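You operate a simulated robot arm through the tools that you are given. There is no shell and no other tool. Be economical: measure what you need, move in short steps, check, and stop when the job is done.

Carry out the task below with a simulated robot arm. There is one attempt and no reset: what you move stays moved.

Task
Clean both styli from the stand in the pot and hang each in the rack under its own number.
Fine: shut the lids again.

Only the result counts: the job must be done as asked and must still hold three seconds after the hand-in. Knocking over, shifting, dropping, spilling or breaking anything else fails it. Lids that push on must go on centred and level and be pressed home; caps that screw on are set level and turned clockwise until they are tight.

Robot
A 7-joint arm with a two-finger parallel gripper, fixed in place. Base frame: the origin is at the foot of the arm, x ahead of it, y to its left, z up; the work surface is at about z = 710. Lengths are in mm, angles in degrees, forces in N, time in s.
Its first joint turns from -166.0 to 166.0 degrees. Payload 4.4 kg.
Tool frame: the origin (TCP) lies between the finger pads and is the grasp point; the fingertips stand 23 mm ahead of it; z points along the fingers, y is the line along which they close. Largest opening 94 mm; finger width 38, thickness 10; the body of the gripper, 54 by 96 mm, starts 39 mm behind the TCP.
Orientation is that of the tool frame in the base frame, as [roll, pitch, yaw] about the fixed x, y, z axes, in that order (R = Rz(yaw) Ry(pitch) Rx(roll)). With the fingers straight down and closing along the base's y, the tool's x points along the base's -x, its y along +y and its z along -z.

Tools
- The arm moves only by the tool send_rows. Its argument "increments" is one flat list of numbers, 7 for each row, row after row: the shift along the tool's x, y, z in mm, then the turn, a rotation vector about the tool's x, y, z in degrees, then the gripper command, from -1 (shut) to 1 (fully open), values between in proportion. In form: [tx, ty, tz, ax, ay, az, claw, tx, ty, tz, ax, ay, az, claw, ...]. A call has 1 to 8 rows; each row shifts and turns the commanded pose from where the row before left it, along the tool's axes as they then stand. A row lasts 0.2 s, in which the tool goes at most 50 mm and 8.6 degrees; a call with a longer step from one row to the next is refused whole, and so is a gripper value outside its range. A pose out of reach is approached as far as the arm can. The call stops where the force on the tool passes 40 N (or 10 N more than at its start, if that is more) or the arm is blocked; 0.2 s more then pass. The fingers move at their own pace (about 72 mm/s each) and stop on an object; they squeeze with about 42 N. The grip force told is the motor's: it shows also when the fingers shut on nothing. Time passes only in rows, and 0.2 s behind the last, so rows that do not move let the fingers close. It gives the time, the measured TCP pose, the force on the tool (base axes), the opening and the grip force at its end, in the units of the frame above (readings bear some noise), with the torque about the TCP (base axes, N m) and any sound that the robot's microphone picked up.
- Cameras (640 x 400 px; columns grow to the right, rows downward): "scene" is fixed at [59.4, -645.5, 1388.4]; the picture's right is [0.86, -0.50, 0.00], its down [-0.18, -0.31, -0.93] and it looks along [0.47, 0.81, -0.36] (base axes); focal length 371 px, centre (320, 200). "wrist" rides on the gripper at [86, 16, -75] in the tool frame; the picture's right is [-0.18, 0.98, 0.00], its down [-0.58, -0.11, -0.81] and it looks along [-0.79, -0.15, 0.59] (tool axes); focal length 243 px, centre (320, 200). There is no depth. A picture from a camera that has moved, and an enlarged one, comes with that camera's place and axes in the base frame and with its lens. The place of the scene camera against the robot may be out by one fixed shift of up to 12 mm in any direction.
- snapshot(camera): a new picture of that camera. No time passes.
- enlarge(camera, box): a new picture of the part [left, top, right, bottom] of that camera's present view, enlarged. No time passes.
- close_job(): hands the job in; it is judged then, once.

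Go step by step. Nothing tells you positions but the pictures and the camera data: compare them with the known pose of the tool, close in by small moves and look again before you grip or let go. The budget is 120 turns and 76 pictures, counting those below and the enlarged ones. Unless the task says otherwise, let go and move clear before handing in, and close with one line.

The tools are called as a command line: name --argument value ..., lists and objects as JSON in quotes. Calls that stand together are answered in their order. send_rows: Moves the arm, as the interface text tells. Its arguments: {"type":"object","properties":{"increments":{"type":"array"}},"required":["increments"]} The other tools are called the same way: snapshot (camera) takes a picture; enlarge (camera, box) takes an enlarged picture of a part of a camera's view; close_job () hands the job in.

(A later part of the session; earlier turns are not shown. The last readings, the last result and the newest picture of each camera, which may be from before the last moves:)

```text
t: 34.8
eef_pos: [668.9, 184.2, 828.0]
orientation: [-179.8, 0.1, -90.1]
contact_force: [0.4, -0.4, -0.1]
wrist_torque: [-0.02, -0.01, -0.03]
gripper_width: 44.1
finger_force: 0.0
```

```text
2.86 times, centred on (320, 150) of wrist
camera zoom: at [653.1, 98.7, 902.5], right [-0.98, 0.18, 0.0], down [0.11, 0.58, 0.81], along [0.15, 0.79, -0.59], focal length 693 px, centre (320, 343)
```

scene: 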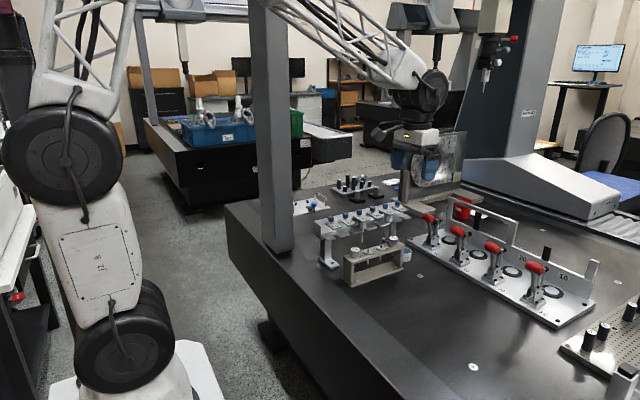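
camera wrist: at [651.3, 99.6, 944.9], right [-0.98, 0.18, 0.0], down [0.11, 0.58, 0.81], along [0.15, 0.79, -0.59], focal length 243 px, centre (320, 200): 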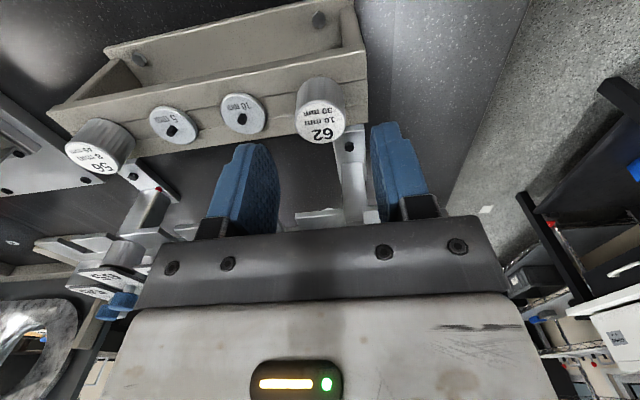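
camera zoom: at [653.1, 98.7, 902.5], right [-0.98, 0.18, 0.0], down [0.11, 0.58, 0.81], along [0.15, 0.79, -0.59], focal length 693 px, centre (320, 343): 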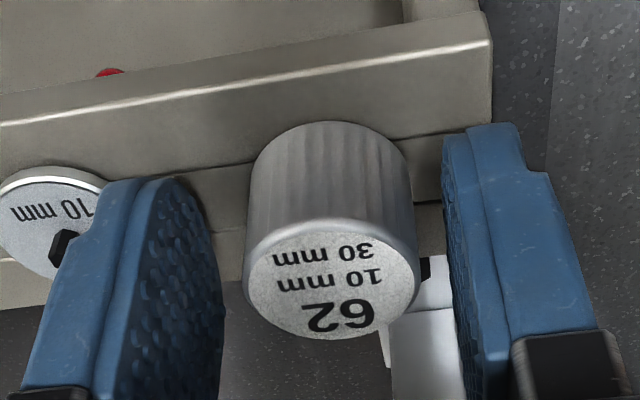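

send_rows --increments '[0, 0, 0, 0, 0, 0, -0.5, 0, 0, 0, 0, 0, 0, -0.7, 0, 0, 0, 0, 0, 0, -1, 0, 0, 0, 0, 0, 0, -1]'

send_rows --increments '[0, 0, -3, 0, 0, 0, -1, 0, 0, -5, 0, 0, 0, -1, 0, 0, -20, 0, 0, 0, -1, 0, 0, -40, 0, 0, 0, -1, 0, 0, -40, 0, 0, 0, -1]'

enlarge --camera "scene" --box '[325, 190, 425, 265]'

snapshot --camera "wrist"

```text
t: 35.8
eef_pos: [668.9, 184.5, 827.2]
orientation: [-179.8, 0.1, -90.0]
contact_force: [-0.2, -0.2, -0.2]
wrist_torque: [-0.04, 0.0, 0.01]
gripper_width: 28.5
finger_force: 42.6
```

```text
t: 37.0
eef_pos: [666.5, 181.6, 934.6]
orientation: [-179.9, 0.1, -90.0]
contact_force: [0.6, 0.4, -1.2]
wrist_torque: [0.02, -0.01, 0.02]
gripper_width: 28.4
finger_force: 42.1
```

```text
5.33 times, centred on (375, 228) of scene
camera zoom: at [59.4, -645.5, 1388.4], right [0.86, -0.5, 0.0], down [-0.18, -0.31, -0.93], along [0.47, 0.81, -0.36], focal length 1979 px, centre (27, 53)
```

zoom: 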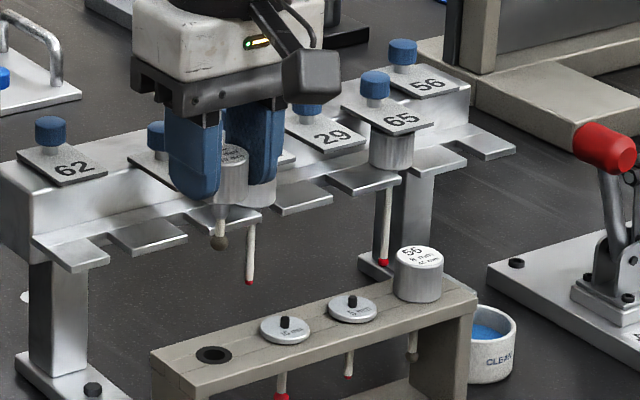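

```text
33 pictures are left
camera wrist: at [650.7, 96.8, 1008.2], right [-0.98, 0.18, 0.0], down [0.11, 0.58, 0.81], along [0.15, 0.79, -0.59], focal length 243 px, centre (320, 200)
```

wrist: 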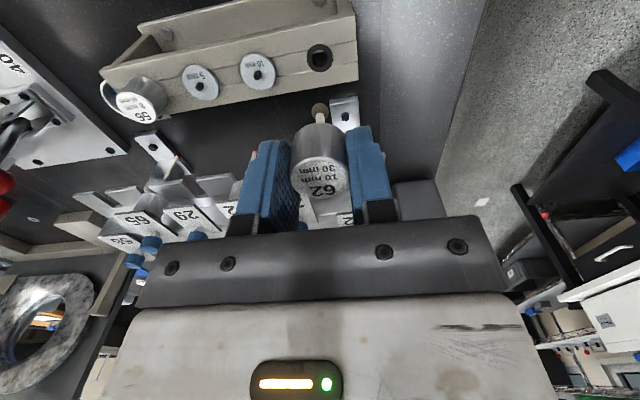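

Stylus 62 is held (tip ≈56 mm below TCP). Now I move toward the pot and look at it.

send_rows --increments '[-3, -40, 0, 0, 0, 0, -1, -3, -40, 0, 0, 0, 0, -1, -3, -40, 0, 0, 0, 0, -1, -3, -40, 0, 0, 0, 0, -1, -3, -40, 0, 0, 0, 0, -1, -3, -34, 0, 0, 0, 0, -1]'

snapshot --camera "wrist"

```text
t: 38.4
eef_pos: [902.5, 202.2, 934.7]
orientation: [-179.9, 0.2, -90.1]
contact_force: [0.0, -0.2, 0.5]
wrist_torque: [0.0, 0.05, 0.01]
gripper_width: 28.6
finger_force: 42.4
```

```text
32 pictures are left
camera wrist: at [887.0, 117.0, 1008.7], right [-0.98, 0.18, 0.0], down [0.11, 0.58, 0.81], along [0.15, 0.79, -0.59], focal length 243 px, centre (320, 200)
```

wrist: 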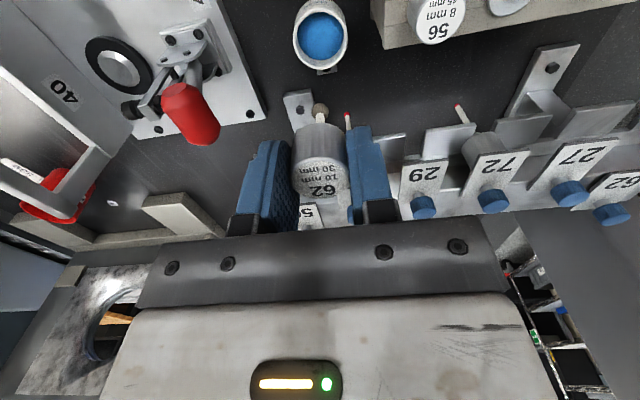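

send_rows --increments '[-4, -1.5, 40, 0, 0, 0, -1, -4, -1, 40, 0, 0, 0, -1, 0, 0, 40, 0, 0, 0, -1]'

enlarge --camera "wrist" --box '[240, 40, 400, 160]'

enlarge --camera "scene" --box '[385, 215, 445, 265]'

```text
t: 39.2
eef_pos: [905.8, 215.7, 815.6]
orientation: [-179.7, 0.1, -90.0]
contact_force: [0.1, -0.3, 0.0]
wrist_torque: [0.0, 0.01, 0.01]
gripper_width: 28.5
finger_force: 42.5
```

```text
3.33 times, centred on (320, 100) of wrist
camera zoom: at [889.1, 128.7, 889.3], right [-0.98, 0.18, 0.0], down [0.11, 0.58, 0.81], along [0.15, 0.79, -0.59], focal length 809 px, centre (320, 533)
```

zoom: 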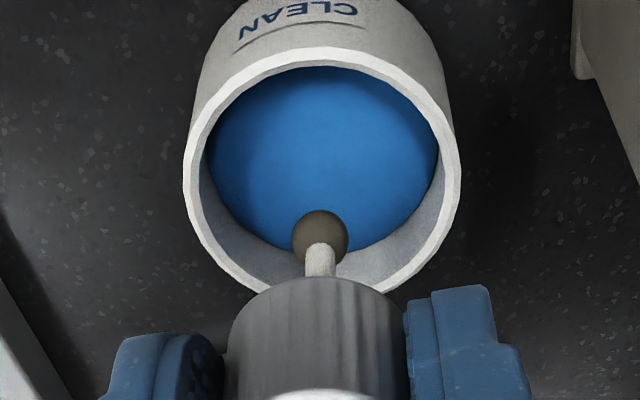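

```text
8.00 times, centred on (415, 240) of scene
camera zoom: at [59.4, -645.5, 1388.4], right [0.86, -0.5, 0.0], down [-0.18, -0.31, -0.93], along [0.47, 0.81, -0.36], focal length 2969 px, centre (-440, -120)
```

zoom: 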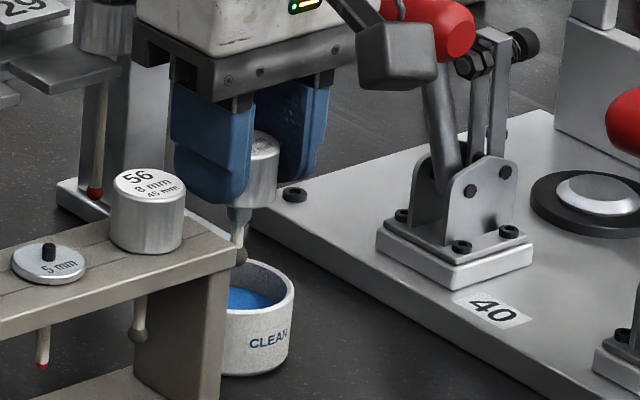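

send_rows --increments '[4, 0, 0, 0, 0, 0, -1, 0, 0, 15, 0, 0, 0, -1, 0, 0, 10, 0, 0, 0, -1, 0, 0, 8, 0, 0, 0, -1, 0, 0, 5, 0, 0, 0, -1]'

enlarge --camera "scene" --box '[385, 215, 445, 265]'

enlarge --camera "wrist" --box '[240, 40, 400, 160]'

```text
t: 40.4
eef_pos: [905.5, 208.3, 780.2]
orientation: [-179.6, 0.1, -90.0]
contact_force: [7.5, 0.5, 32.6]
wrist_torque: [0.09, -0.39, -0.03]
gripper_width: 28.8
finger_force: 41.8
```

```text
8.00 times, centred on (415, 240) of scene
camera zoom: at [59.4, -645.5, 1388.4], right [0.86, -0.5, 0.0], down [-0.18, -0.31, -0.93], along [0.47, 0.81, -0.36], focal length 2969 px, centre (-440, -120)
```

zoom: 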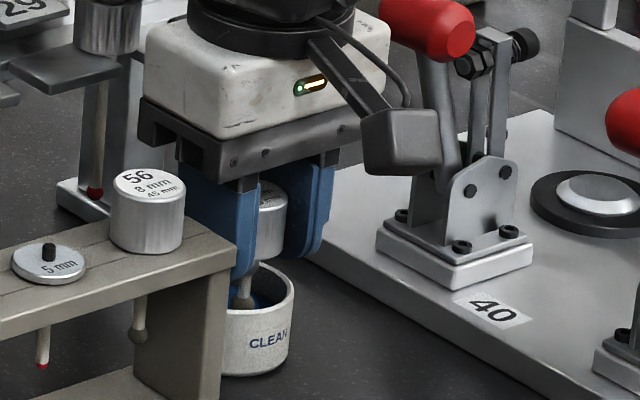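

```text
3.33 times, centred on (320, 100) of wrist
camera zoom: at [889.6, 121.6, 854.0], right [-0.98, 0.18, -0.01], down [0.1, 0.58, 0.81], along [0.15, 0.79, -0.59], focal length 809 px, centre (320, 533)
```

zoom: 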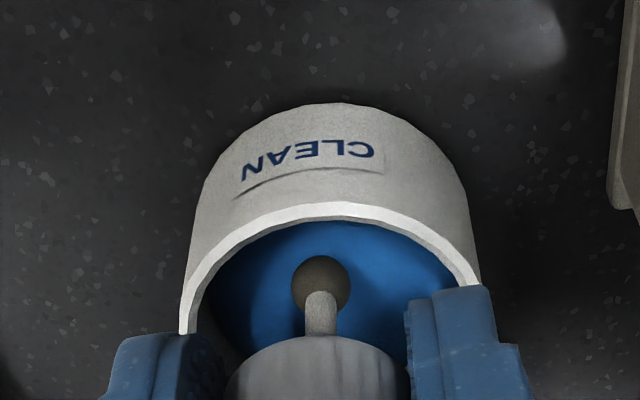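

It's touching bottom/pad with 33 N, so I back off a little, wipe gently sideways, then check the ball.

send_rows --increments '[0, 0, -0.8, 0, 0, 0, -1, 0, 3, 0, 0, 0, 0, -1, 0, -3, 0, 0, 0, 0, -1, 0, -3, 0, 0, 0, 0, -1, 0, 3, 0, 0, 0, 0, -1]'

send_rows --increments '[0, 0, -20, 0, 0, 0, -1, 0, 0, -25, 0, 0, 0, -1]'

snapshot --camera "wrist"

```text
t: 41.2
eef_pos: [903.2, 208.0, 779.9]
orientation: [-179.8, 0.0, -90.0]
contact_force: [0.0, -0.2, 6.0]
wrist_torque: [0.02, 0.01, 0.04]
gripper_width: 28.4
finger_force: 41.7
stopped in row 3: the force on the tool passed its limit at 49 N (the readings are from after the stop); the commanded pose is now the measured one
```

```text
t: 41.8
eef_pos: [902.2, 205.7, 822.3]
orientation: [-180.0, -0.1, -90.0]
contact_force: [0.4, -0.1, -0.7]
wrist_torque: [0.01, 0.0, 0.02]
gripper_width: 28.4
finger_force: 41.8
```

```text
27 pictures are left
camera wrist: at [886.7, 120.2, 898.0], right [-0.98, 0.18, 0.0], down [0.11, 0.58, 0.81], along [0.15, 0.79, -0.59], focal length 243 px, centre (320, 200)
```

wrist: 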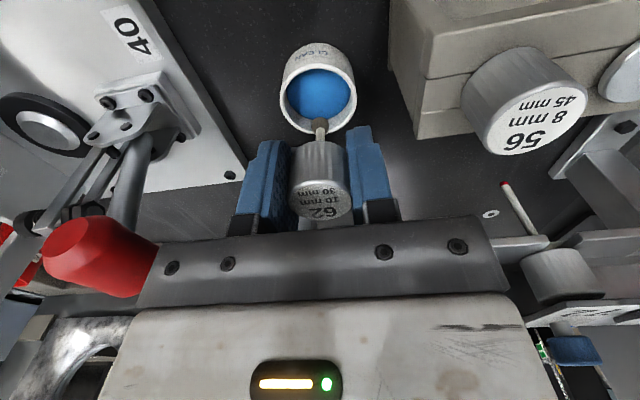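

enlarge --camera "wrist" --box '[270, 40, 370, 220]'

enlarge --camera "scene" --box '[390, 215, 440, 265]'

```text
2.22 times, centred on (320, 130) of wrist
camera zoom: at [886.7, 120.2, 898.0], right [-0.98, 0.18, 0.0], down [0.11, 0.58, 0.81], along [0.15, 0.79, -0.59], focal length 539 px, centre (320, 356)
```

zoom: 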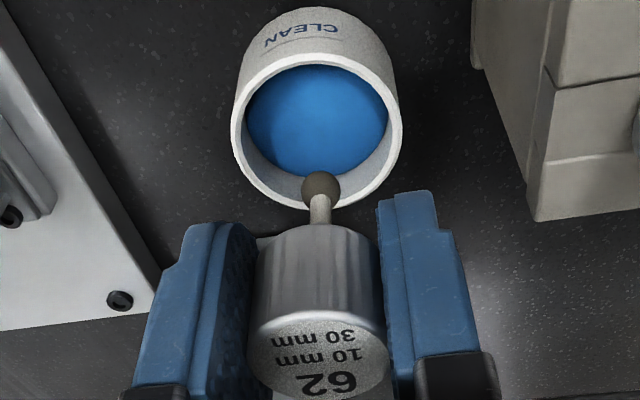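

```text
8.00 times, centred on (415, 240) of scene
camera zoom: at [59.4, -645.5, 1388.4], right [0.86, -0.5, 0.0], down [-0.18, -0.31, -0.93], along [0.47, 0.81, -0.36], focal length 2969 px, centre (-440, -120)
```

zoom: 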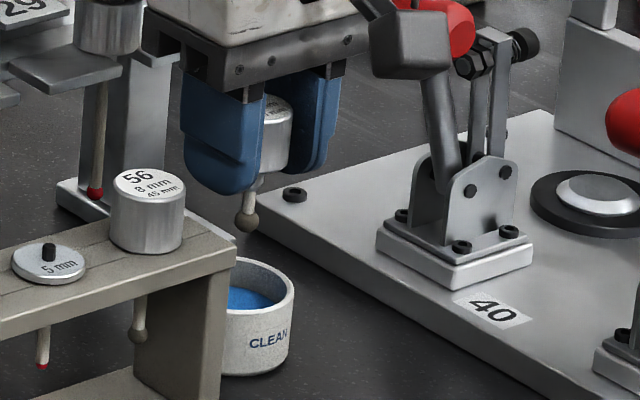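

The stylus slid ~12 mm up in the grip and the ball still looks brown. I'll touch the pad lightly and wipe with small strokes.

send_rows --increments '[-3, -2, 20, 0, 0, 0, -1, 0, 0, 18, 0, 0, 0, -1, 0, 0, 2, 0, 0, 0, -1, 0, 0, 1, 0, 0, 0, -1]'

```text
t: 42.8
eef_pos: [905.2, 209.9, 782.6]
orientation: [-179.9, 0.1, -90.0]
contact_force: [1.8, 0.3, 0.1]
wrist_torque: [0.01, 0.01, 0.0]
gripper_width: 28.5
finger_force: 41.8
```

send_rows --increments '[0, 0, 1, 0, 0, 0, -1, 0, 0, 1, 0, 0, 0, -1]'

send_rows --increments '[0, 0, 1, 0, 0, 0, -1]'

```text
t: 43.4
eef_pos: [905.0, 210.2, 780.5]
orientation: [-179.9, 0.1, -89.9]
contact_force: [-0.8, -0.1, -0.2]
wrist_torque: [0.0, 0.01, 0.05]
gripper_width: 28.7
finger_force: 42.1
```

```text
t: 43.8
eef_pos: [905.1, 210.5, 780.5]
orientation: [-179.9, 0.2, -90.0]
contact_force: [-0.3, 0.5, 1.2]
wrist_torque: [0.0, 0.04, -0.03]
gripper_width: 28.4
finger_force: 42.6
```

send_rows --increments '[0, 0, 0.7, 0, 0, 0, -1]'

send_rows --increments '[0, 0, 0.7, 0, 0, 0, -1]'

```text
t: 44.2
eef_pos: [905.4, 211.1, 780.0]
orientation: [-179.8, 0.1, -89.9]
contact_force: [-1.8, -0.5, 7.8]
wrist_torque: [0.0, 0.14, -0.03]
gripper_width: 28.6
finger_force: 41.9
```

```text
t: 44.6
eef_pos: [905.7, 210.6, 779.3]
orientation: [-179.8, 0.1, -90.0]
contact_force: [-3.8, -2.0, 18.8]
wrist_torque: [-0.07, 0.19, -0.01]
gripper_width: 28.3
finger_force: 42.3
```

send_rows --increments '[0, 0, -0.5, 0, 0, 0, -1, 0, 4, 0, 0, 0, 0, -1, 0, -4, 0, 0, 0, 0, -1, 0, -4, 0, 0, 0, 0, -1, 0, 4, 0, 0, 0, 0, -1, 4, 0, 0, 0, 0, 0, -1, -4, 0, 0, 0, 0, 0, -1, 0, 0, 0, 0, 0, 0, -1]'

send_rows --increments '[0, 0, -20, 0, 0, 0, -1, 0, 0, -25, 0, 0, 0, -1]'

enlarge --camera "scene" --box '[395, 225, 425, 255]'

```text
t: 46.4
eef_pos: [904.6, 209.5, 779.8]
orientation: [-179.9, 0.0, -90.0]
contact_force: [-1.4, -7.9, 19.9]
wrist_torque: [-0.42, 0.12, -0.02]
gripper_width: 28.3
finger_force: 41.9
```

```text
t: 47.0
eef_pos: [904.2, 210.9, 823.9]
orientation: [180.0, 0.2, -90.0]
contact_force: [0.0, -0.8, -0.8]
wrist_torque: [0.02, 0.01, 0.0]
gripper_width: 28.5
finger_force: 41.8
```

```text
13.33 times, centred on (410, 240) of scene
camera zoom: at [59.4, -645.5, 1388.4], right [0.86, -0.5, 0.0], down [-0.18, -0.31, -0.93], along [0.47, 0.81, -0.36], focal length 4948 px, centre (-880, -333)
```

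zoom: 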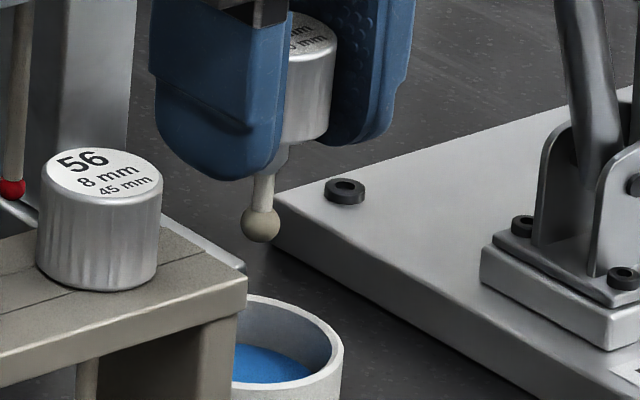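

The ball has become much lighter — wiping works. Another wiping round.

send_rows --increments '[0, 0, 20, 0, 0, 0, -1, 0, 0, 20, 0, 0, 0, -1, 0, 0, 2, 0, 0, 0, -1, 0, 0, 1, 0, 0, 0, -1]'

send_rows --increments '[0, 0, 0.8, 0, 0, 0, -1]'

```text
t: 48.0
eef_pos: [904.3, 211.5, 781.0]
orientation: [-180.0, 0.2, -90.0]
contact_force: [-0.7, -0.4, -0.3]
wrist_torque: [0.0, -0.03, 0.0]
gripper_width: 28.5
finger_force: 41.7
```

```text
t: 48.4
eef_pos: [905.1, 210.3, 781.2]
orientation: [-179.8, 0.2, -90.0]
contact_force: [0.4, -0.3, 0.3]
wrist_torque: [0.03, 0.0, 0.01]
gripper_width: 28.5
finger_force: 42.5
```

send_rows --increments '[0, 0, 0.8, 0, 0, 0, -1]'

send_rows --increments '[0, 0, 0.6, 0, 0, 0, -1]'

```text
t: 48.8
eef_pos: [904.8, 210.1, 778.9]
orientation: [-179.9, 0.1, -90.0]
contact_force: [0.0, -0.1, 0.3]
wrist_torque: [-0.02, 0.01, -0.02]
gripper_width: 28.7
finger_force: 42.4
```

```text
t: 49.2
eef_pos: [905.3, 209.7, 778.8]
orientation: [-179.9, 0.1, -89.9]
contact_force: [-1.1, 0.1, 5.0]
wrist_torque: [0.04, 0.04, -0.03]
gripper_width: 28.2
finger_force: 41.9
```

send_rows --increments '[0, 3, 0.3, 0, 0, 0, -1, 0, -6, 0, 0, 0, 0, -1, 0, 6, 0, 0, 0, 0, -1, 0, -3, 0, 0, 0, 0, -1, 4, 0, 0, 0, 0, 0, -1, -8, 0, 0, 0, 0, 0, -1, 8, 0, 0, 0, 0, 0, -1, -4, 0, 0, 0, 0, 0, -1]'

send_rows --increments '[0, 0, -20, 0, 0, 0, -1, 0, 0, -25, 0, 0, 0, -1]'

enlarge --camera "scene" --box '[395, 225, 425, 255]'

```text
t: 51.0
eef_pos: [905.3, 209.1, 779.6]
orientation: [-179.8, 0.0, -90.0]
contact_force: [-1.5, -5.3, 12.0]
wrist_torque: [-0.24, 0.09, -0.02]
gripper_width: 28.3
finger_force: 42.0
```

```text
t: 51.6
eef_pos: [905.3, 208.8, 823.2]
orientation: [179.9, 0.1, -90.1]
contact_force: [-0.5, -0.9, -0.7]
wrist_torque: [0.0, 0.0, 0.0]
gripper_width: 28.4
finger_force: 42.1
```

```text
13.33 times, centred on (410, 240) of scene
camera zoom: at [59.4, -645.5, 1388.4], right [0.86, -0.5, 0.0], down [-0.18, -0.31, -0.93], along [0.47, 0.81, -0.36], focal length 4948 px, centre (-880, -333)
```

zoom: 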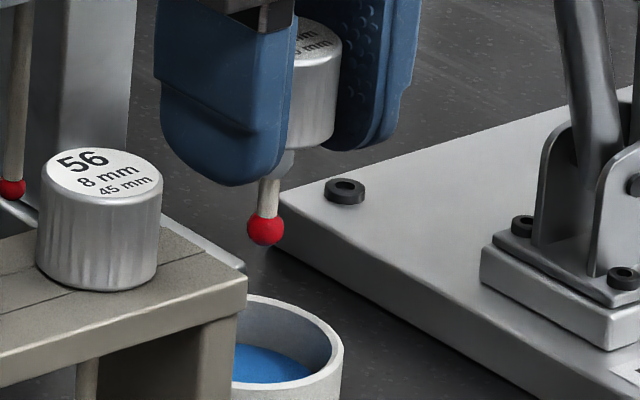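

The ball is red — clean. It slipped up in the grip, so I'll reseat it in its stand hole to regrip lower.

send_rows --increments '[0, 0, -40, 0, 0, 0, -1, 4, 40, -20, 0, 0, 0, -1, 4, 40, 0, 0, 0, 0, -1, 4, 40, 0, 0, 0, 0, -1, 4, 40, 0, 0, 0, 0, -1, 4, 40, 0, 0, 0, 0, -1, 4.5, 37, 0, 0, 0, 0, -1, 0, 0, 25, 0, 0, 0, -1]'

enlarge --camera "wrist" --box '[240, 40, 400, 160]'

```text
t: 53.4
eef_pos: [669.2, 185.9, 857.3]
orientation: [-179.9, 0.1, -90.0]
contact_force: [0.5, -0.4, 0.1]
wrist_torque: [-0.01, 0.02, 0.0]
gripper_width: 28.6
finger_force: 42.1
```

```text
3.33 times, centred on (320, 100) of wrist
camera zoom: at [653.7, 100.3, 932.2], right [-0.98, 0.18, 0.0], down [0.11, 0.58, 0.81], along [0.15, 0.79, -0.59], focal length 809 px, centre (320, 533)
```

zoom: 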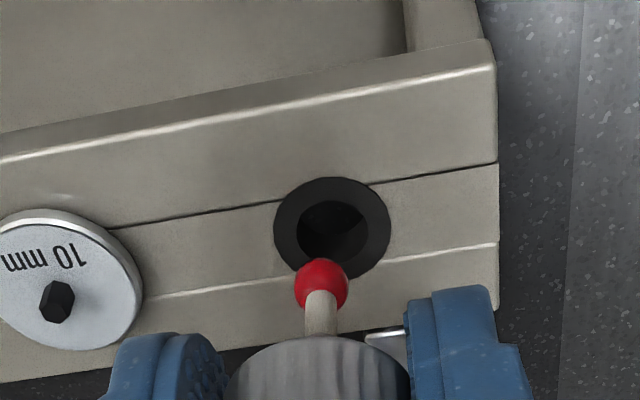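

send_rows --increments '[1.2, 2.2, 6, 0, 0, 0, -1, 0, 0, 6, 0, 0, 0, -1, 0, 0, 6, 0, 0, 0, -1, 0, 0, 6, 0, 0, 0, -1, 0, 0, 4, 0, 0, 0, -1]'

enlarge --camera "wrist" --box '[240, 70, 400, 190]'

```text
t: 54.6
eef_pos: [666.2, 184.1, 830.9]
orientation: [-179.8, 0.1, -90.1]
contact_force: [0.6, 0.2, -0.4]
wrist_torque: [-0.02, 0.04, -0.03]
gripper_width: 28.3
finger_force: 42.1
```

```text
3.33 times, centred on (320, 130) of wrist
camera zoom: at [650.4, 98.3, 905.2], right [-0.98, 0.18, 0.0], down [0.11, 0.58, 0.81], along [0.15, 0.79, -0.59], focal length 809 px, centre (320, 433)
```

zoom: 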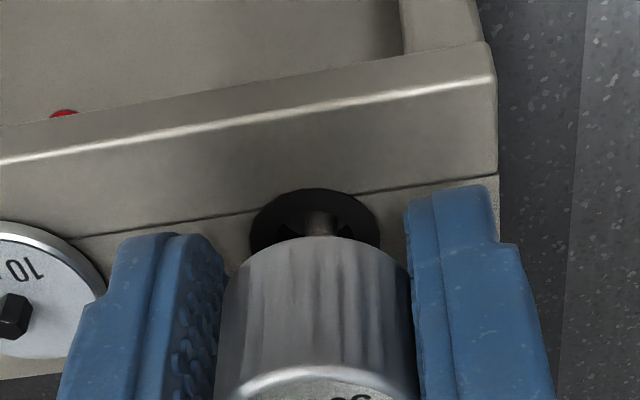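

send_rows --increments '[0, 0, 3, 0, 0, 0, -1, 0, 0, 0, 0, 0, 0, -0.3, 0, 0, 0, 0, 0, 0, -0.3, 0, 0, 0, 0, 0, 0, -0.3]'

enlarge --camera "wrist" --box '[240, 70, 400, 190]'

```text
t: 55.6
eef_pos: [666.9, 184.1, 828.1]
orientation: [-179.9, 0.1, -90.0]
contact_force: [0.1, 0.2, -0.2]
wrist_torque: [0.0, 0.0, -0.01]
gripper_width: 33.0
finger_force: 0.2
```

```text
3.33 times, centred on (320, 130) of wrist
camera zoom: at [650.4, 98.4, 901.6], right [-0.98, 0.18, 0.0], down [0.11, 0.58, 0.81], along [0.15, 0.79, -0.59], focal length 809 px, centre (320, 433)
```

zoom: 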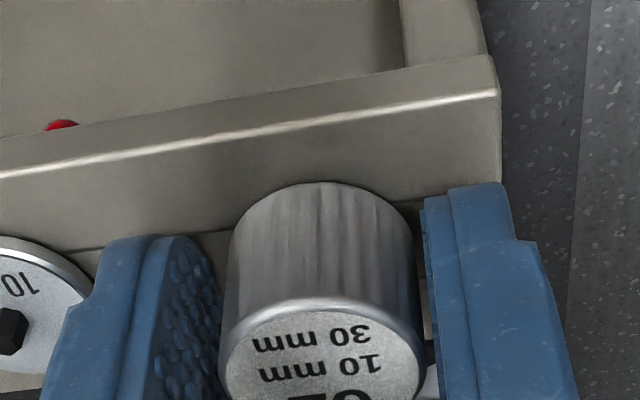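

send_rows --increments '[0, 0, 0, 0, 0, 0, -0.6, 0, 0, 0, 0, 0, 0, -1, 0, 0, 0, 0, 0, 0, -1, 0, 0, -5, 0, 0, 0, -1, 0, 0, -35, 0, 0, 0, -1, 0, -20, -45, 0, 0, 0, -1, 0, -35, -35, 0, 0, 0, -1, 0, -35, 0, 0, 0, 0, -1]'

enlarge --camera "wrist" --box '[340, 60, 500, 200]'

```text
t: 57.4
eef_pos: [756.3, 181.3, 948.3]
orientation: [179.9, 0.0, -90.0]
contact_force: [-0.4, 0.4, -1.0]
wrist_torque: [0.02, -0.01, -0.04]
gripper_width: 28.4
finger_force: 42.4
```

```text
2.86 times, centred on (420, 130) of wrist
camera zoom: at [741.3, 96.2, 1022.3], right [-0.98, 0.18, 0.0], down [0.11, 0.58, 0.81], along [0.15, 0.79, -0.59], focal length 693 px, centre (34, 400)
```

zoom: 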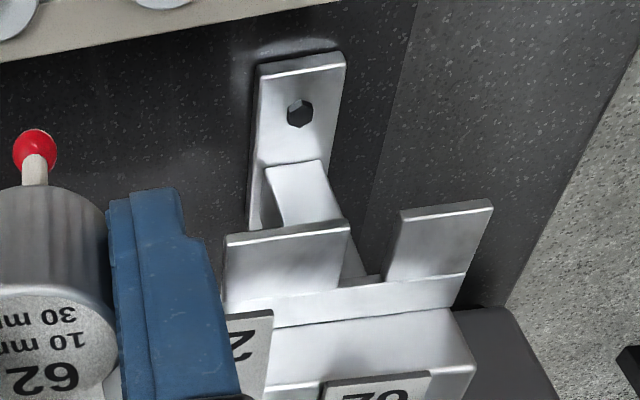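

Slot 62 is at about x≈656, y≈269–300, tab top z≈831. I go above it and look.

send_rows --increments '[-25, 25, 0, 0, 0, 0, -1, -25, 25, 0, 0, 0, 0, -1, -25, 25, 0, 0, 0, 0, -1, -26, 25.5, 0, 0, 0, 0, -1, 0, 0, 30, 0, 0, 0, -1]'

enlarge --camera "wrist" --box '[240, 40, 400, 160]'

enlarge --camera "scene" --box '[310, 190, 390, 250]'

```text
t: 58.6
eef_pos: [654.8, 284.8, 916.4]
orientation: [-180.0, 0.1, -90.0]
contact_force: [-0.3, 0.4, 0.1]
wrist_torque: [0.0, 0.01, 0.0]
gripper_width: 28.2
finger_force: 41.8
```

```text
3.33 times, centred on (320, 100) of wrist
camera zoom: at [639.6, 198.8, 990.7], right [-0.98, 0.18, 0.0], down [0.11, 0.58, 0.81], along [0.15, 0.79, -0.59], focal length 809 px, centre (320, 533)
```

zoom: 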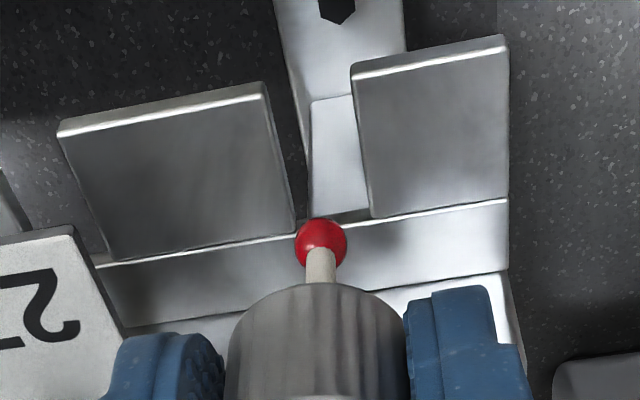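

```text
6.67 times, centred on (350, 220) of scene
camera zoom: at [59.4, -645.5, 1388.4], right [0.86, -0.5, 0.0], down [-0.18, -0.31, -0.93], along [0.47, 0.81, -0.36], focal length 2474 px, centre (120, 67)
```

zoom: 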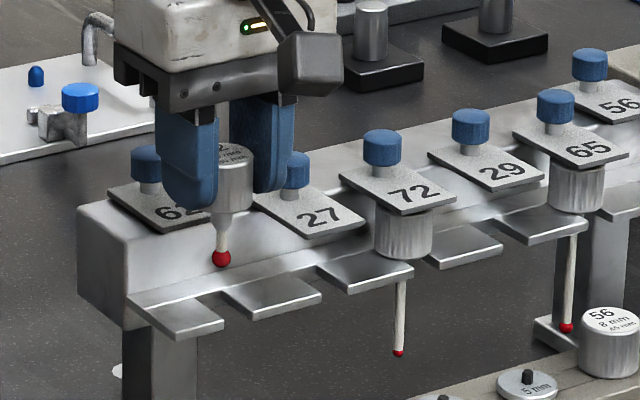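

send_rows --increments '[-2.5, 0, 15, 0, 0, 0, -1, 0, 0, 15, 0, 0, 0, -1, 0, 0, 12, 0, 0, 0, -1, 0, 0, 6, 0, 0, 0, -1]'

enlarge --camera "scene" --box '[310, 190, 390, 250]'

```text
t: 59.6
eef_pos: [654.9, 289.1, 869.7]
orientation: [180.0, 0.1, -90.0]
contact_force: [0.7, -0.5, -0.6]
wrist_torque: [0.0, 0.02, 0.0]
gripper_width: 28.6
finger_force: 42.3
```

```text
6.67 times, centred on (350, 220) of scene
camera zoom: at [59.4, -645.5, 1388.4], right [0.86, -0.5, 0.0], down [-0.18, -0.31, -0.93], along [0.47, 0.81, -0.36], focal length 2474 px, centre (120, 67)
```

zoom: 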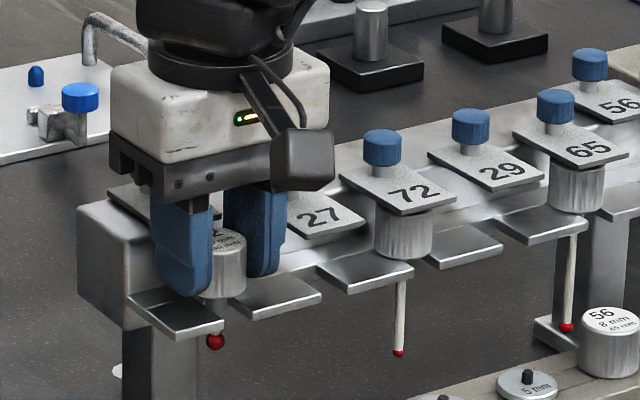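

send_rows --increments '[0, 0, 2, 0, 0, 0, -1, 0, 0, 2, 0, 0, 0, -1]'

send_rows --increments '[0, 0, 2, 0, 0, 0, -1]'

send_rows --increments '[0, 0, 1.5, 0, 0, 0, -1]'

```text
t: 60.2
eef_pos: [655.9, 287.6, 865.0]
orientation: [-179.9, 0.1, -90.0]
contact_force: [0.5, -0.5, -1.0]
wrist_torque: [0.02, 0.0, 0.04]
gripper_width: 28.3
finger_force: 41.5
```

```text
t: 60.6
eef_pos: [656.3, 287.9, 862.6]
orientation: [-180.0, 0.1, -90.0]
contact_force: [-0.7, -0.3, 0.1]
wrist_torque: [0.02, 0.01, 0.01]
gripper_width: 28.3
finger_force: 42.3
```

```text
t: 61.0
eef_pos: [655.8, 288.4, 862.6]
orientation: [-179.9, 0.2, -89.9]
contact_force: [-3.4, -1.4, 9.1]
wrist_torque: [-0.02, 0.1, 0.04]
gripper_width: 28.6
finger_force: 42.1
```

Contact with the tabs. I check the seat before release.

enlarge --camera "scene" --box '[310, 190, 390, 250]'

```text
6.67 times, centred on (350, 220) of scene
camera zoom: at [59.4, -645.5, 1388.4], right [0.86, -0.5, 0.0], down [-0.18, -0.31, -0.93], along [0.47, 0.81, -0.36], focal length 2474 px, centre (120, 67)
```

zoom: 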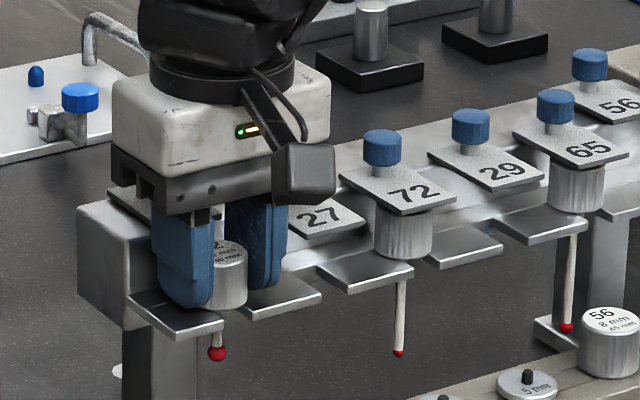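

send_rows --increments '[0, 0, -0.5, 0, 0, 0, -1, 0, 0, 0, 0, 0, 0, -0.2, 0, 0, 0, 0, 0, 0, -0.15, 0, 0, -10, 0, 0, 0, -0.15, 0, 0, -30, 0, 0, 0, -0.15, 0, 0, -35, 0, 0, 0, -0.15, 35, 0, 0, 0, 0, 0, -0.15]'

enlarge --camera "scene" --box '[310, 190, 390, 250]'

```text
t: 62.6
eef_pos: [653.6, 251.8, 937.0]
orientation: [-179.9, 0.1, -90.0]
contact_force: [0.1, -0.3, 0.1]
wrist_torque: [0.05, 0.0, -0.04]
gripper_width: 39.8
finger_force: 0.0
```

```text
6.67 times, centred on (350, 220) of scene
camera zoom: at [59.4, -645.5, 1388.4], right [0.86, -0.5, 0.0], down [-0.18, -0.31, -0.93], along [0.47, 0.81, -0.36], focal length 2474 px, centre (120, 67)
```

zoom: 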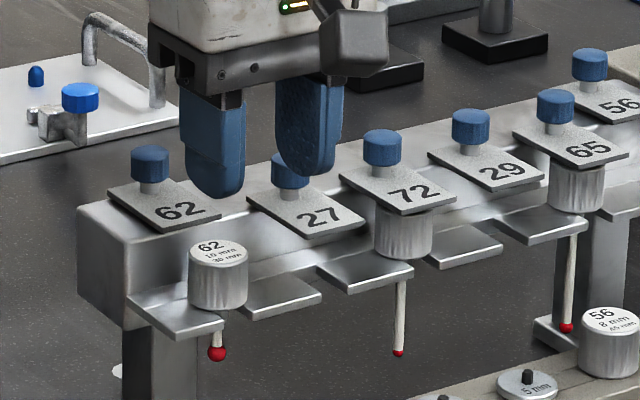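

Stylus 62 hangs well. Now stylus 56 in the stand at about (824, 185).

send_rows --increments '[17, -42, 0, 0, 0, 0, -0.06, 17, -42, 0, 0, 0, 0, -0.06, 17, -43, 0, 0, 0, 0, -0.06, 16, -43, 15, 0, 0, 0, -0.06, 0, 0, 45, 0, 0, 0, -0.06]'

enlarge --camera "wrist" --box '[220, 60, 420, 200]'

```text
t: 63.8
eef_pos: [825.9, 184.7, 878.1]
orientation: [-179.9, 0.1, -89.9]
contact_force: [0.5, 0.1, 0.2]
wrist_torque: [-0.01, 0.01, 0.01]
gripper_width: 44.3
finger_force: 0.1
```

```text
2.86 times, centred on (320, 130) of wrist
camera zoom: at [809.1, 99.2, 951.3], right [-0.98, 0.18, 0.0], down [0.11, 0.58, 0.81], along [0.15, 0.79, -0.59], focal length 693 px, centre (320, 400)
```

zoom: 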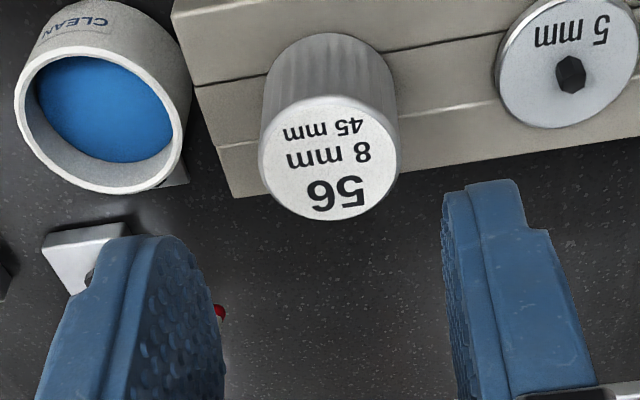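

send_rows --increments '[0, 2.2, 20, 0, 0, 0, -0.06, 0, 0, 20, 0, 0, 0, -0.06, 0, 0, 10, 0, 0, 0, -0.06, 0, 0, 0, 0, 0, 0, -0.5, 0, 0, 0, 0, 0, 0, -1, 0, 0, 0, 0, 0, 0, -1]'

```text
t: 65.2
eef_pos: [823.0, 185.6, 825.6]
orientation: [-179.9, 0.0, -89.9]
contact_force: [0.0, 0.5, -0.2]
wrist_torque: [0.01, -0.02, 0.0]
gripper_width: 28.4
finger_force: 41.8
```

send_rows --increments '[0, 0, -5, 0, 0, 0, -1, 0, 0, -40, 0, 0, 0, -1, 0, 0, -40, 0, 0, 0, -1, -12, -40, 0, 0, 0, 0, -1, -12.5, -41, 0, 0, 0, 0, -1, 0, 0, 40, 0, 0, 0, -1, 0, 0, 30, 0, 0, 0, -1]'

enlarge --camera "wrist" --box '[240, 40, 400, 160]'

```text
t: 66.8
eef_pos: [903.6, 210.7, 842.7]
orientation: [-179.9, 0.1, -90.0]
contact_force: [0.2, -0.5, 0.4]
wrist_torque: [-0.03, 0.03, -0.02]
gripper_width: 28.6
finger_force: 41.6
```

```text
3.33 times, centred on (320, 100) of wrist
camera zoom: at [888.8, 125.0, 917.5], right [-0.98, 0.18, 0.0], down [0.11, 0.58, 0.81], along [0.15, 0.79, -0.59], focal length 809 px, centre (320, 533)
```

zoom: 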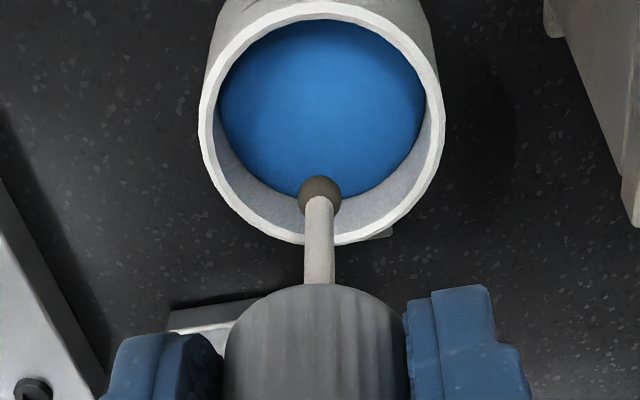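

send_rows --increments '[0, 0, 18, 0, 0, 0, -1, 0, 0, 12, 0, 0, 0, -1, 0, 0, 2, 0, 0, 0, -1]'

send_rows --increments '[0, 0, 1, 0, 0, 0, -1]'

send_rows --increments '[0, 0, 1, 0, 0, 0, -1]'

send_rows --increments '[0, 0, 0.7, 0, 0, 0, -1]'

```text
t: 67.6
eef_pos: [904.8, 209.0, 808.5]
orientation: [-179.9, 0.1, -90.1]
contact_force: [-0.3, 0.4, -1.6]
wrist_torque: [0.0, -0.05, -0.02]
gripper_width: 28.4
finger_force: 41.7
```

```text
t: 68.0
eef_pos: [904.7, 210.7, 809.0]
orientation: [-180.0, 0.1, -90.0]
contact_force: [0.0, 0.0, -0.3]
wrist_torque: [0.01, -0.02, -0.02]
gripper_width: 28.5
finger_force: 42.2
```

```text
t: 68.4
eef_pos: [904.5, 208.8, 807.4]
orientation: [-179.9, 0.1, -90.0]
contact_force: [0.1, -0.1, 0.3]
wrist_torque: [-0.01, 0.0, 0.0]
gripper_width: 28.4
finger_force: 42.4
```

```text
t: 68.8
eef_pos: [903.3, 210.3, 808.0]
orientation: [-179.9, 0.2, -90.0]
contact_force: [0.3, 0.0, -0.2]
wrist_torque: [0.01, 0.01, -0.02]
gripper_width: 28.4
finger_force: 42.2
```

send_rows --increments '[0, 0, 0.8, 0, 0, 0, -1]'

send_rows --increments '[0, 0, 0.8, 0, 0, 0, -1]'

send_rows --increments '[0, 0, 0.6, 0, 0, 0, -1]'

```text
t: 69.2
eef_pos: [903.1, 211.0, 806.0]
orientation: [-179.8, 0.2, -90.0]
contact_force: [0.4, 0.3, -1.0]
wrist_torque: [0.02, -0.01, -0.05]
gripper_width: 28.3
finger_force: 41.8
```

```text
t: 69.6
eef_pos: [903.7, 210.9, 806.8]
orientation: [-179.9, 0.0, -89.9]
contact_force: [0.4, -0.6, 0.1]
wrist_torque: [0.02, 0.01, 0.0]
gripper_width: 28.6
finger_force: 41.7
```

```text
t: 70.0
eef_pos: [904.2, 211.2, 804.5]
orientation: [-179.8, 0.0, -90.0]
contact_force: [-0.2, 0.6, -1.2]
wrist_torque: [0.0, -0.03, -0.01]
gripper_width: 28.4
finger_force: 41.7
```

send_rows --increments '[0, 0, 0.8, 0, 0, 0, -1]'

send_rows --increments '[0, 0, 0.8, 0, 0, 0, -1]'

send_rows --increments '[0, 0, 0.6, 0, 0, 0, -1]'

```text
t: 70.4
eef_pos: [903.8, 211.1, 804.3]
orientation: [-179.9, 0.1, -90.1]
contact_force: [-1.1, -0.5, 0.9]
wrist_torque: [0.01, 0.03, -0.03]
gripper_width: 28.5
finger_force: 41.9
```

```text
t: 70.8
eef_pos: [905.0, 210.1, 804.2]
orientation: [-179.9, 0.1, -90.1]
contact_force: [-1.8, 1.4, 4.6]
wrist_torque: [0.05, 0.13, 0.0]
gripper_width: 28.4
finger_force: 41.7
```

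```text
t: 71.2
eef_pos: [903.6, 209.8, 804.1]
orientation: [-179.9, 0.1, -90.0]
contact_force: [1.0, 0.4, 8.7]
wrist_torque: [-0.01, -0.15, 0.0]
gripper_width: 28.3
finger_force: 42.6
```

send_rows --increments '[0, 3, 0, 0, 0, 0, -1, 0, -6, 0, 0, 0, 0, -1, 0, 6, 0, 0, 0, 0, -1, 0, -3, 0, 0, 0, 0, -1, 4, 0, 0, 0, 0, 0, -1, -8, 0, 0, 0, 0, 0, -1, 8, 0, 0, 0, 0, 0, -1, -4, 0, 0, 0, 0, 0, -1]'

send_rows --increments '[0, 3, 0, 0, 0, 0, -1, 0, -6, 0, 0, 0, 0, -1, 0, 6, 0, 0, 0, 0, -1, 0, -3, 0, 0, 0, 0, -1, 4, 0, 0, 0, 0, 0, -1, -8, 0, 0, 0, 0, 0, -1, 8, 0, 0, 0, 0, 0, -1, -4, 0, 0, 0, 0, 0, -1]'

send_rows --increments '[0, 0, -20, 0, 0, 0, -1, 0, 0, -30, 0, 0, 0, -1]'

enlarge --camera "wrist" --box '[240, 60, 400, 220]'

```text
t: 73.0
eef_pos: [904.5, 212.4, 802.8]
orientation: [180.0, 0.1, -90.0]
contact_force: [-0.6, -0.2, -0.5]
wrist_torque: [-0.01, -0.01, 0.04]
gripper_width: 28.4
finger_force: 42.0
```

```text
t: 74.8
eef_pos: [905.6, 211.6, 804.1]
orientation: [-179.8, 0.1, -90.0]
contact_force: [-0.2, 0.5, -1.3]
wrist_torque: [0.02, 0.01, 0.01]
gripper_width: 28.5
finger_force: 42.1
```

```text
t: 75.4
eef_pos: [902.5, 211.9, 854.6]
orientation: [180.0, 0.1, -90.0]
contact_force: [-0.1, 0.8, -0.1]
wrist_torque: [-0.03, 0.0, -0.02]
gripper_width: 28.7
finger_force: 42.3
```

```text
2.50 times, centred on (320, 140) of wrist
camera zoom: at [887.3, 125.5, 929.2], right [-0.98, 0.18, 0.0], down [0.11, 0.58, 0.81], along [0.15, 0.79, -0.59], focal length 606 px, centre (320, 350)
```

zoom: 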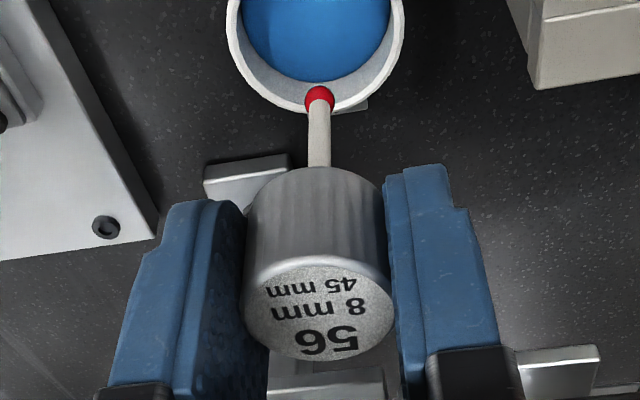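

Stylus 56 is clean too. I go up and over slot 56.

send_rows --increments '[0, 0, -40, 0, 0, 0, -1, 0, -20, -35, 0, 0, 0, -1, -20, -18.5, 0, 0, 0, 0, -1, -28, 0, 0, 0, 0, 0, -1, -25, 0, 0, 0, 0, 0, -1, 0, 0, 10, 0, 0, 0, -1]'

enlarge --camera "wrist" --box '[240, 40, 400, 160]'

```text
t: 76.8
eef_pos: [943.6, 284.6, 919.6]
orientation: [-179.9, 0.1, -90.1]
contact_force: [0.2, -0.2, -0.5]
wrist_torque: [0.03, 0.02, -0.04]
gripper_width: 28.3
finger_force: 41.5
```

```text
3.33 times, centred on (320, 100) of wrist
camera zoom: at [927.5, 198.6, 993.8], right [-0.98, 0.18, 0.0], down [0.11, 0.58, 0.81], along [0.15, 0.79, -0.59], focal length 809 px, centre (320, 533)
```

zoom: 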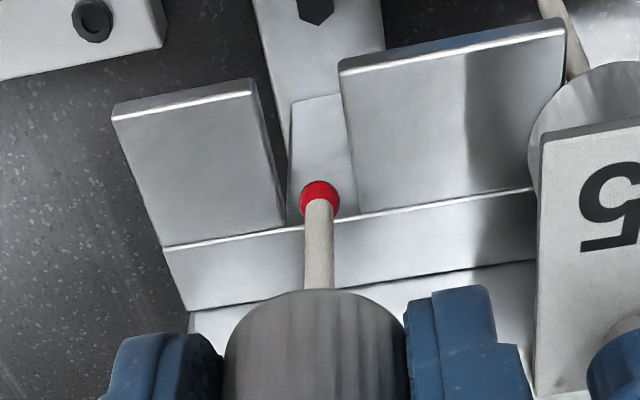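

send_rows --increments '[-2.5, -1.8, 15, 0, 0, 0, -1, 0, 0, 15, 0, 0, 0, -1, 0, 0, 12, 0, 0, 0, -1, 0, 0, 9, 0, 0, 0, -1]'

send_rows --increments '[0, 0, 2, 0, 0, 0, -1, 0, 0, 1, 0, 0, 0, -1]'

send_rows --increments '[0, 0, 1, 0, 0, 0, -1]'

enlarge --camera "scene" --box '[360, 180, 440, 240]'

```text
t: 77.8
eef_pos: [943.5, 286.0, 867.5]
orientation: [-179.8, 0.1, -90.1]
contact_force: [-0.1, -0.1, -0.2]
wrist_torque: [0.02, -0.03, -0.01]
gripper_width: 28.5
finger_force: 42.2
```

```text
t: 78.4
eef_pos: [945.3, 286.7, 865.1]
orientation: [-179.9, 0.1, -90.0]
contact_force: [0.4, -0.3, -1.1]
wrist_torque: [-0.04, 0.01, 0.02]
gripper_width: 28.5
finger_force: 41.8
```

```text
t: 78.8
eef_pos: [944.9, 286.4, 864.1]
orientation: [-179.9, 0.0, -90.1]
contact_force: [-0.7, -0.2, -0.2]
wrist_torque: [-0.02, 0.01, -0.02]
gripper_width: 28.4
finger_force: 42.1
```

```text
6.67 times, centred on (400, 210) of scene
camera zoom: at [59.4, -645.5, 1388.4], right [0.86, -0.5, 0.0], down [-0.18, -0.31, -0.93], along [0.47, 0.81, -0.36], focal length 2474 px, centre (-213, 133)
```

zoom: 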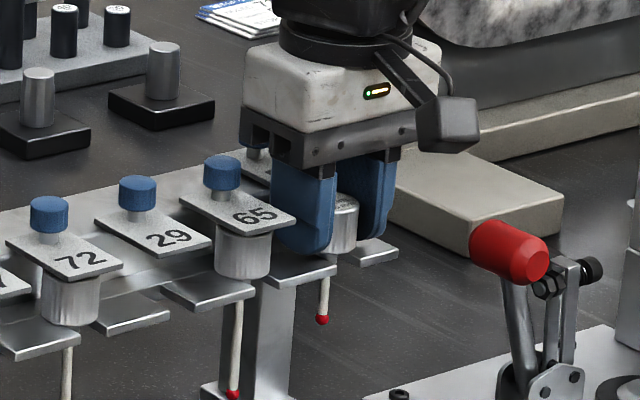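

enlarge --camera "scene" --box '[386, 205, 414, 226]'

```text
16.00 times, centred on (400, 216) of scene
camera zoom: at [59.4, -645.5, 1388.4], right [0.86, -0.5, 0.0], down [-0.18, -0.31, -0.93], along [0.47, 0.81, -0.36], focal length 5937 px, centre (-960, -48)
```

zoom: 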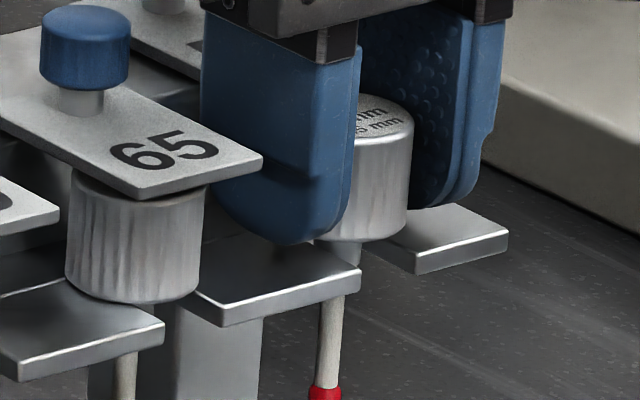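

send_rows --increments '[-0.7, 0.7, 1, 0, 0, 0, -1]'

send_rows --increments '[0, 0, 1, 0, 0, 0, -1]'

send_rows --increments '[0, 0, 1, 0, 0, 0, -1]'

```text
t: 79.2
eef_pos: [944.4, 287.6, 862.8]
orientation: [-179.9, 0.0, -90.0]
contact_force: [0.7, 0.5, -0.4]
wrist_torque: [-0.01, 0.0, 0.01]
gripper_width: 28.4
finger_force: 41.7
```

```text
t: 79.6
eef_pos: [944.7, 286.7, 861.2]
orientation: [-179.9, 0.1, -90.0]
contact_force: [0.0, -0.6, -0.1]
wrist_torque: [0.02, 0.03, 0.01]
gripper_width: 28.5
finger_force: 41.9
```

```text
t: 80.0
eef_pos: [943.5, 287.4, 859.3]
orientation: [-179.9, 0.2, -90.0]
contact_force: [0.3, 0.3, -0.5]
wrist_torque: [-0.01, -0.01, -0.02]
gripper_width: 28.3
finger_force: 42.0
```

send_rows --increments '[0, 0, 0.8, 0, 0, 0, -1]'

send_rows --increments '[0, 0, 0.8, 0, 0, 0, -1]'

```text
t: 80.4
eef_pos: [944.0, 286.9, 859.8]
orientation: [-179.9, 0.2, -90.0]
contact_force: [0.3, -0.1, 0.0]
wrist_torque: [0.06, 0.0, 0.05]
gripper_width: 28.4
finger_force: 42.0
```

```text
t: 80.8
eef_pos: [943.5, 286.2, 858.7]
orientation: [-179.9, 0.1, -90.0]
contact_force: [1.5, -0.1, 4.9]
wrist_torque: [0.0, 0.01, 0.0]
gripper_width: 28.3
finger_force: 42.3
```

send_rows --increments '[0, 0, -0.2, 0, 0, 0, -1, 0, 0, 0, 0, 0, 0, -0.2, 0, 0, 0, 0, 0, 0, -0.18, 0, 0, -10, 0, 0, 0, -0.18, 0, 0, -30, 0, 0, 0, -0.18, 0, 0, -45, 0, 0, 0, -0.18, 40, 0, 0, 0, 0, 0, -0.18]'

enlarge --camera "scene" --box '[360, 180, 440, 240]'

```text
t: 82.4
eef_pos: [943.5, 246.4, 944.6]
orientation: [-179.8, 0.1, -89.9]
contact_force: [0.0, -0.4, -0.2]
wrist_torque: [0.05, -0.01, -0.02]
gripper_width: 38.5
finger_force: 0.1
```

```text
6.67 times, centred on (400, 210) of scene
camera zoom: at [59.4, -645.5, 1388.4], right [0.86, -0.5, 0.0], down [-0.18, -0.31, -0.93], along [0.47, 0.81, -0.36], focal length 2474 px, centre (-213, 133)
```

zoom: 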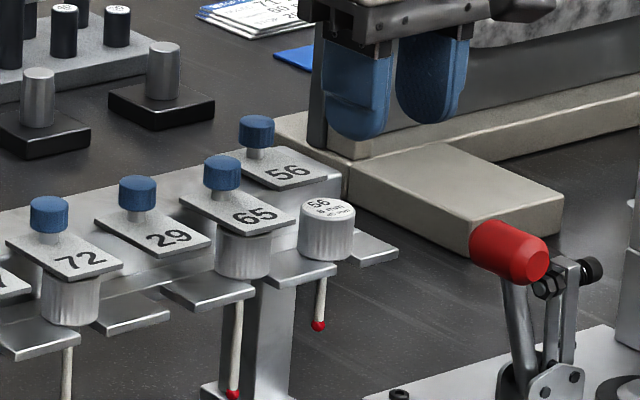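

Both are hung. Now I turn the gripper so the fingers straddle the knob along y, to pull the lids forward.

send_rows --increments '[0, 0, -10, 0, 0, 8.2, 0.5, 0, 0, -10, 0, 0, 8.2, 1, 0, 0, 0, 0, 0, 8.2, 1, 0, 0, 0, 0, 0, 8.2, 1, 0, 0, 0, 0, 0, 8.2, 1, 0, 0, 0, 0, 0, 8.2, 1, 0, 0, 0, 0, 0, 8.2, 1, 0, 0, 0, 0, 0, 8.2, 1]'

send_rows --increments '[0, 0, 0, 0, 0, 8.2, 1, 0, 0, 0, 0, 0, 8.1, 1, 0, 0, 0, 0, 0, 8.1, 1]'

```text
t: 84.2
eef_pos: [944.2, 246.5, 964.3]
orientation: [-179.9, 0.1, -155.8]
contact_force: [0.5, 0.2, 0.5]
wrist_torque: [0.03, -0.03, 0.01]
gripper_width: 94.0
finger_force: 0.0
```

```text
t: 85.0
eef_pos: [944.3, 246.9, 963.7]
orientation: [179.9, 0.1, 179.8]
contact_force: [0.2, -0.7, 0.3]
wrist_torque: [-0.02, -0.01, -0.02]
gripper_width: 94.4
finger_force: 0.0
```

send_rows --increments '[0, 37, 0, 0, 0, 0, 1, 0, 36, 0, 0, 0, 0, 1]'

snapshot --camera "wrist"

```text
t: 85.6
eef_pos: [943.4, 318.9, 965.3]
orientation: [179.9, 0.0, -179.9]
contact_force: [-1.0, 1.5, -0.1]
wrist_torque: [0.01, 0.0, 0.01]
gripper_width: 94.3
finger_force: 0.0
```

```text
6 pictures are left
camera wrist: at [856.9, 335.3, 1040.1], right [0.18, 0.98, 0.0], down [0.58, -0.11, 0.81], along [0.79, -0.15, -0.59], focal length 243 px, centre (320, 200)
```

wrist: 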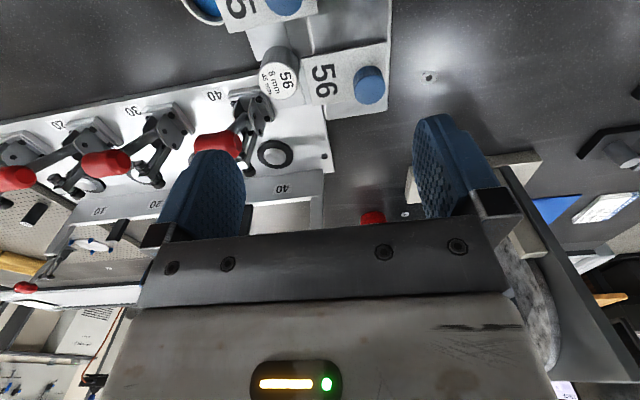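

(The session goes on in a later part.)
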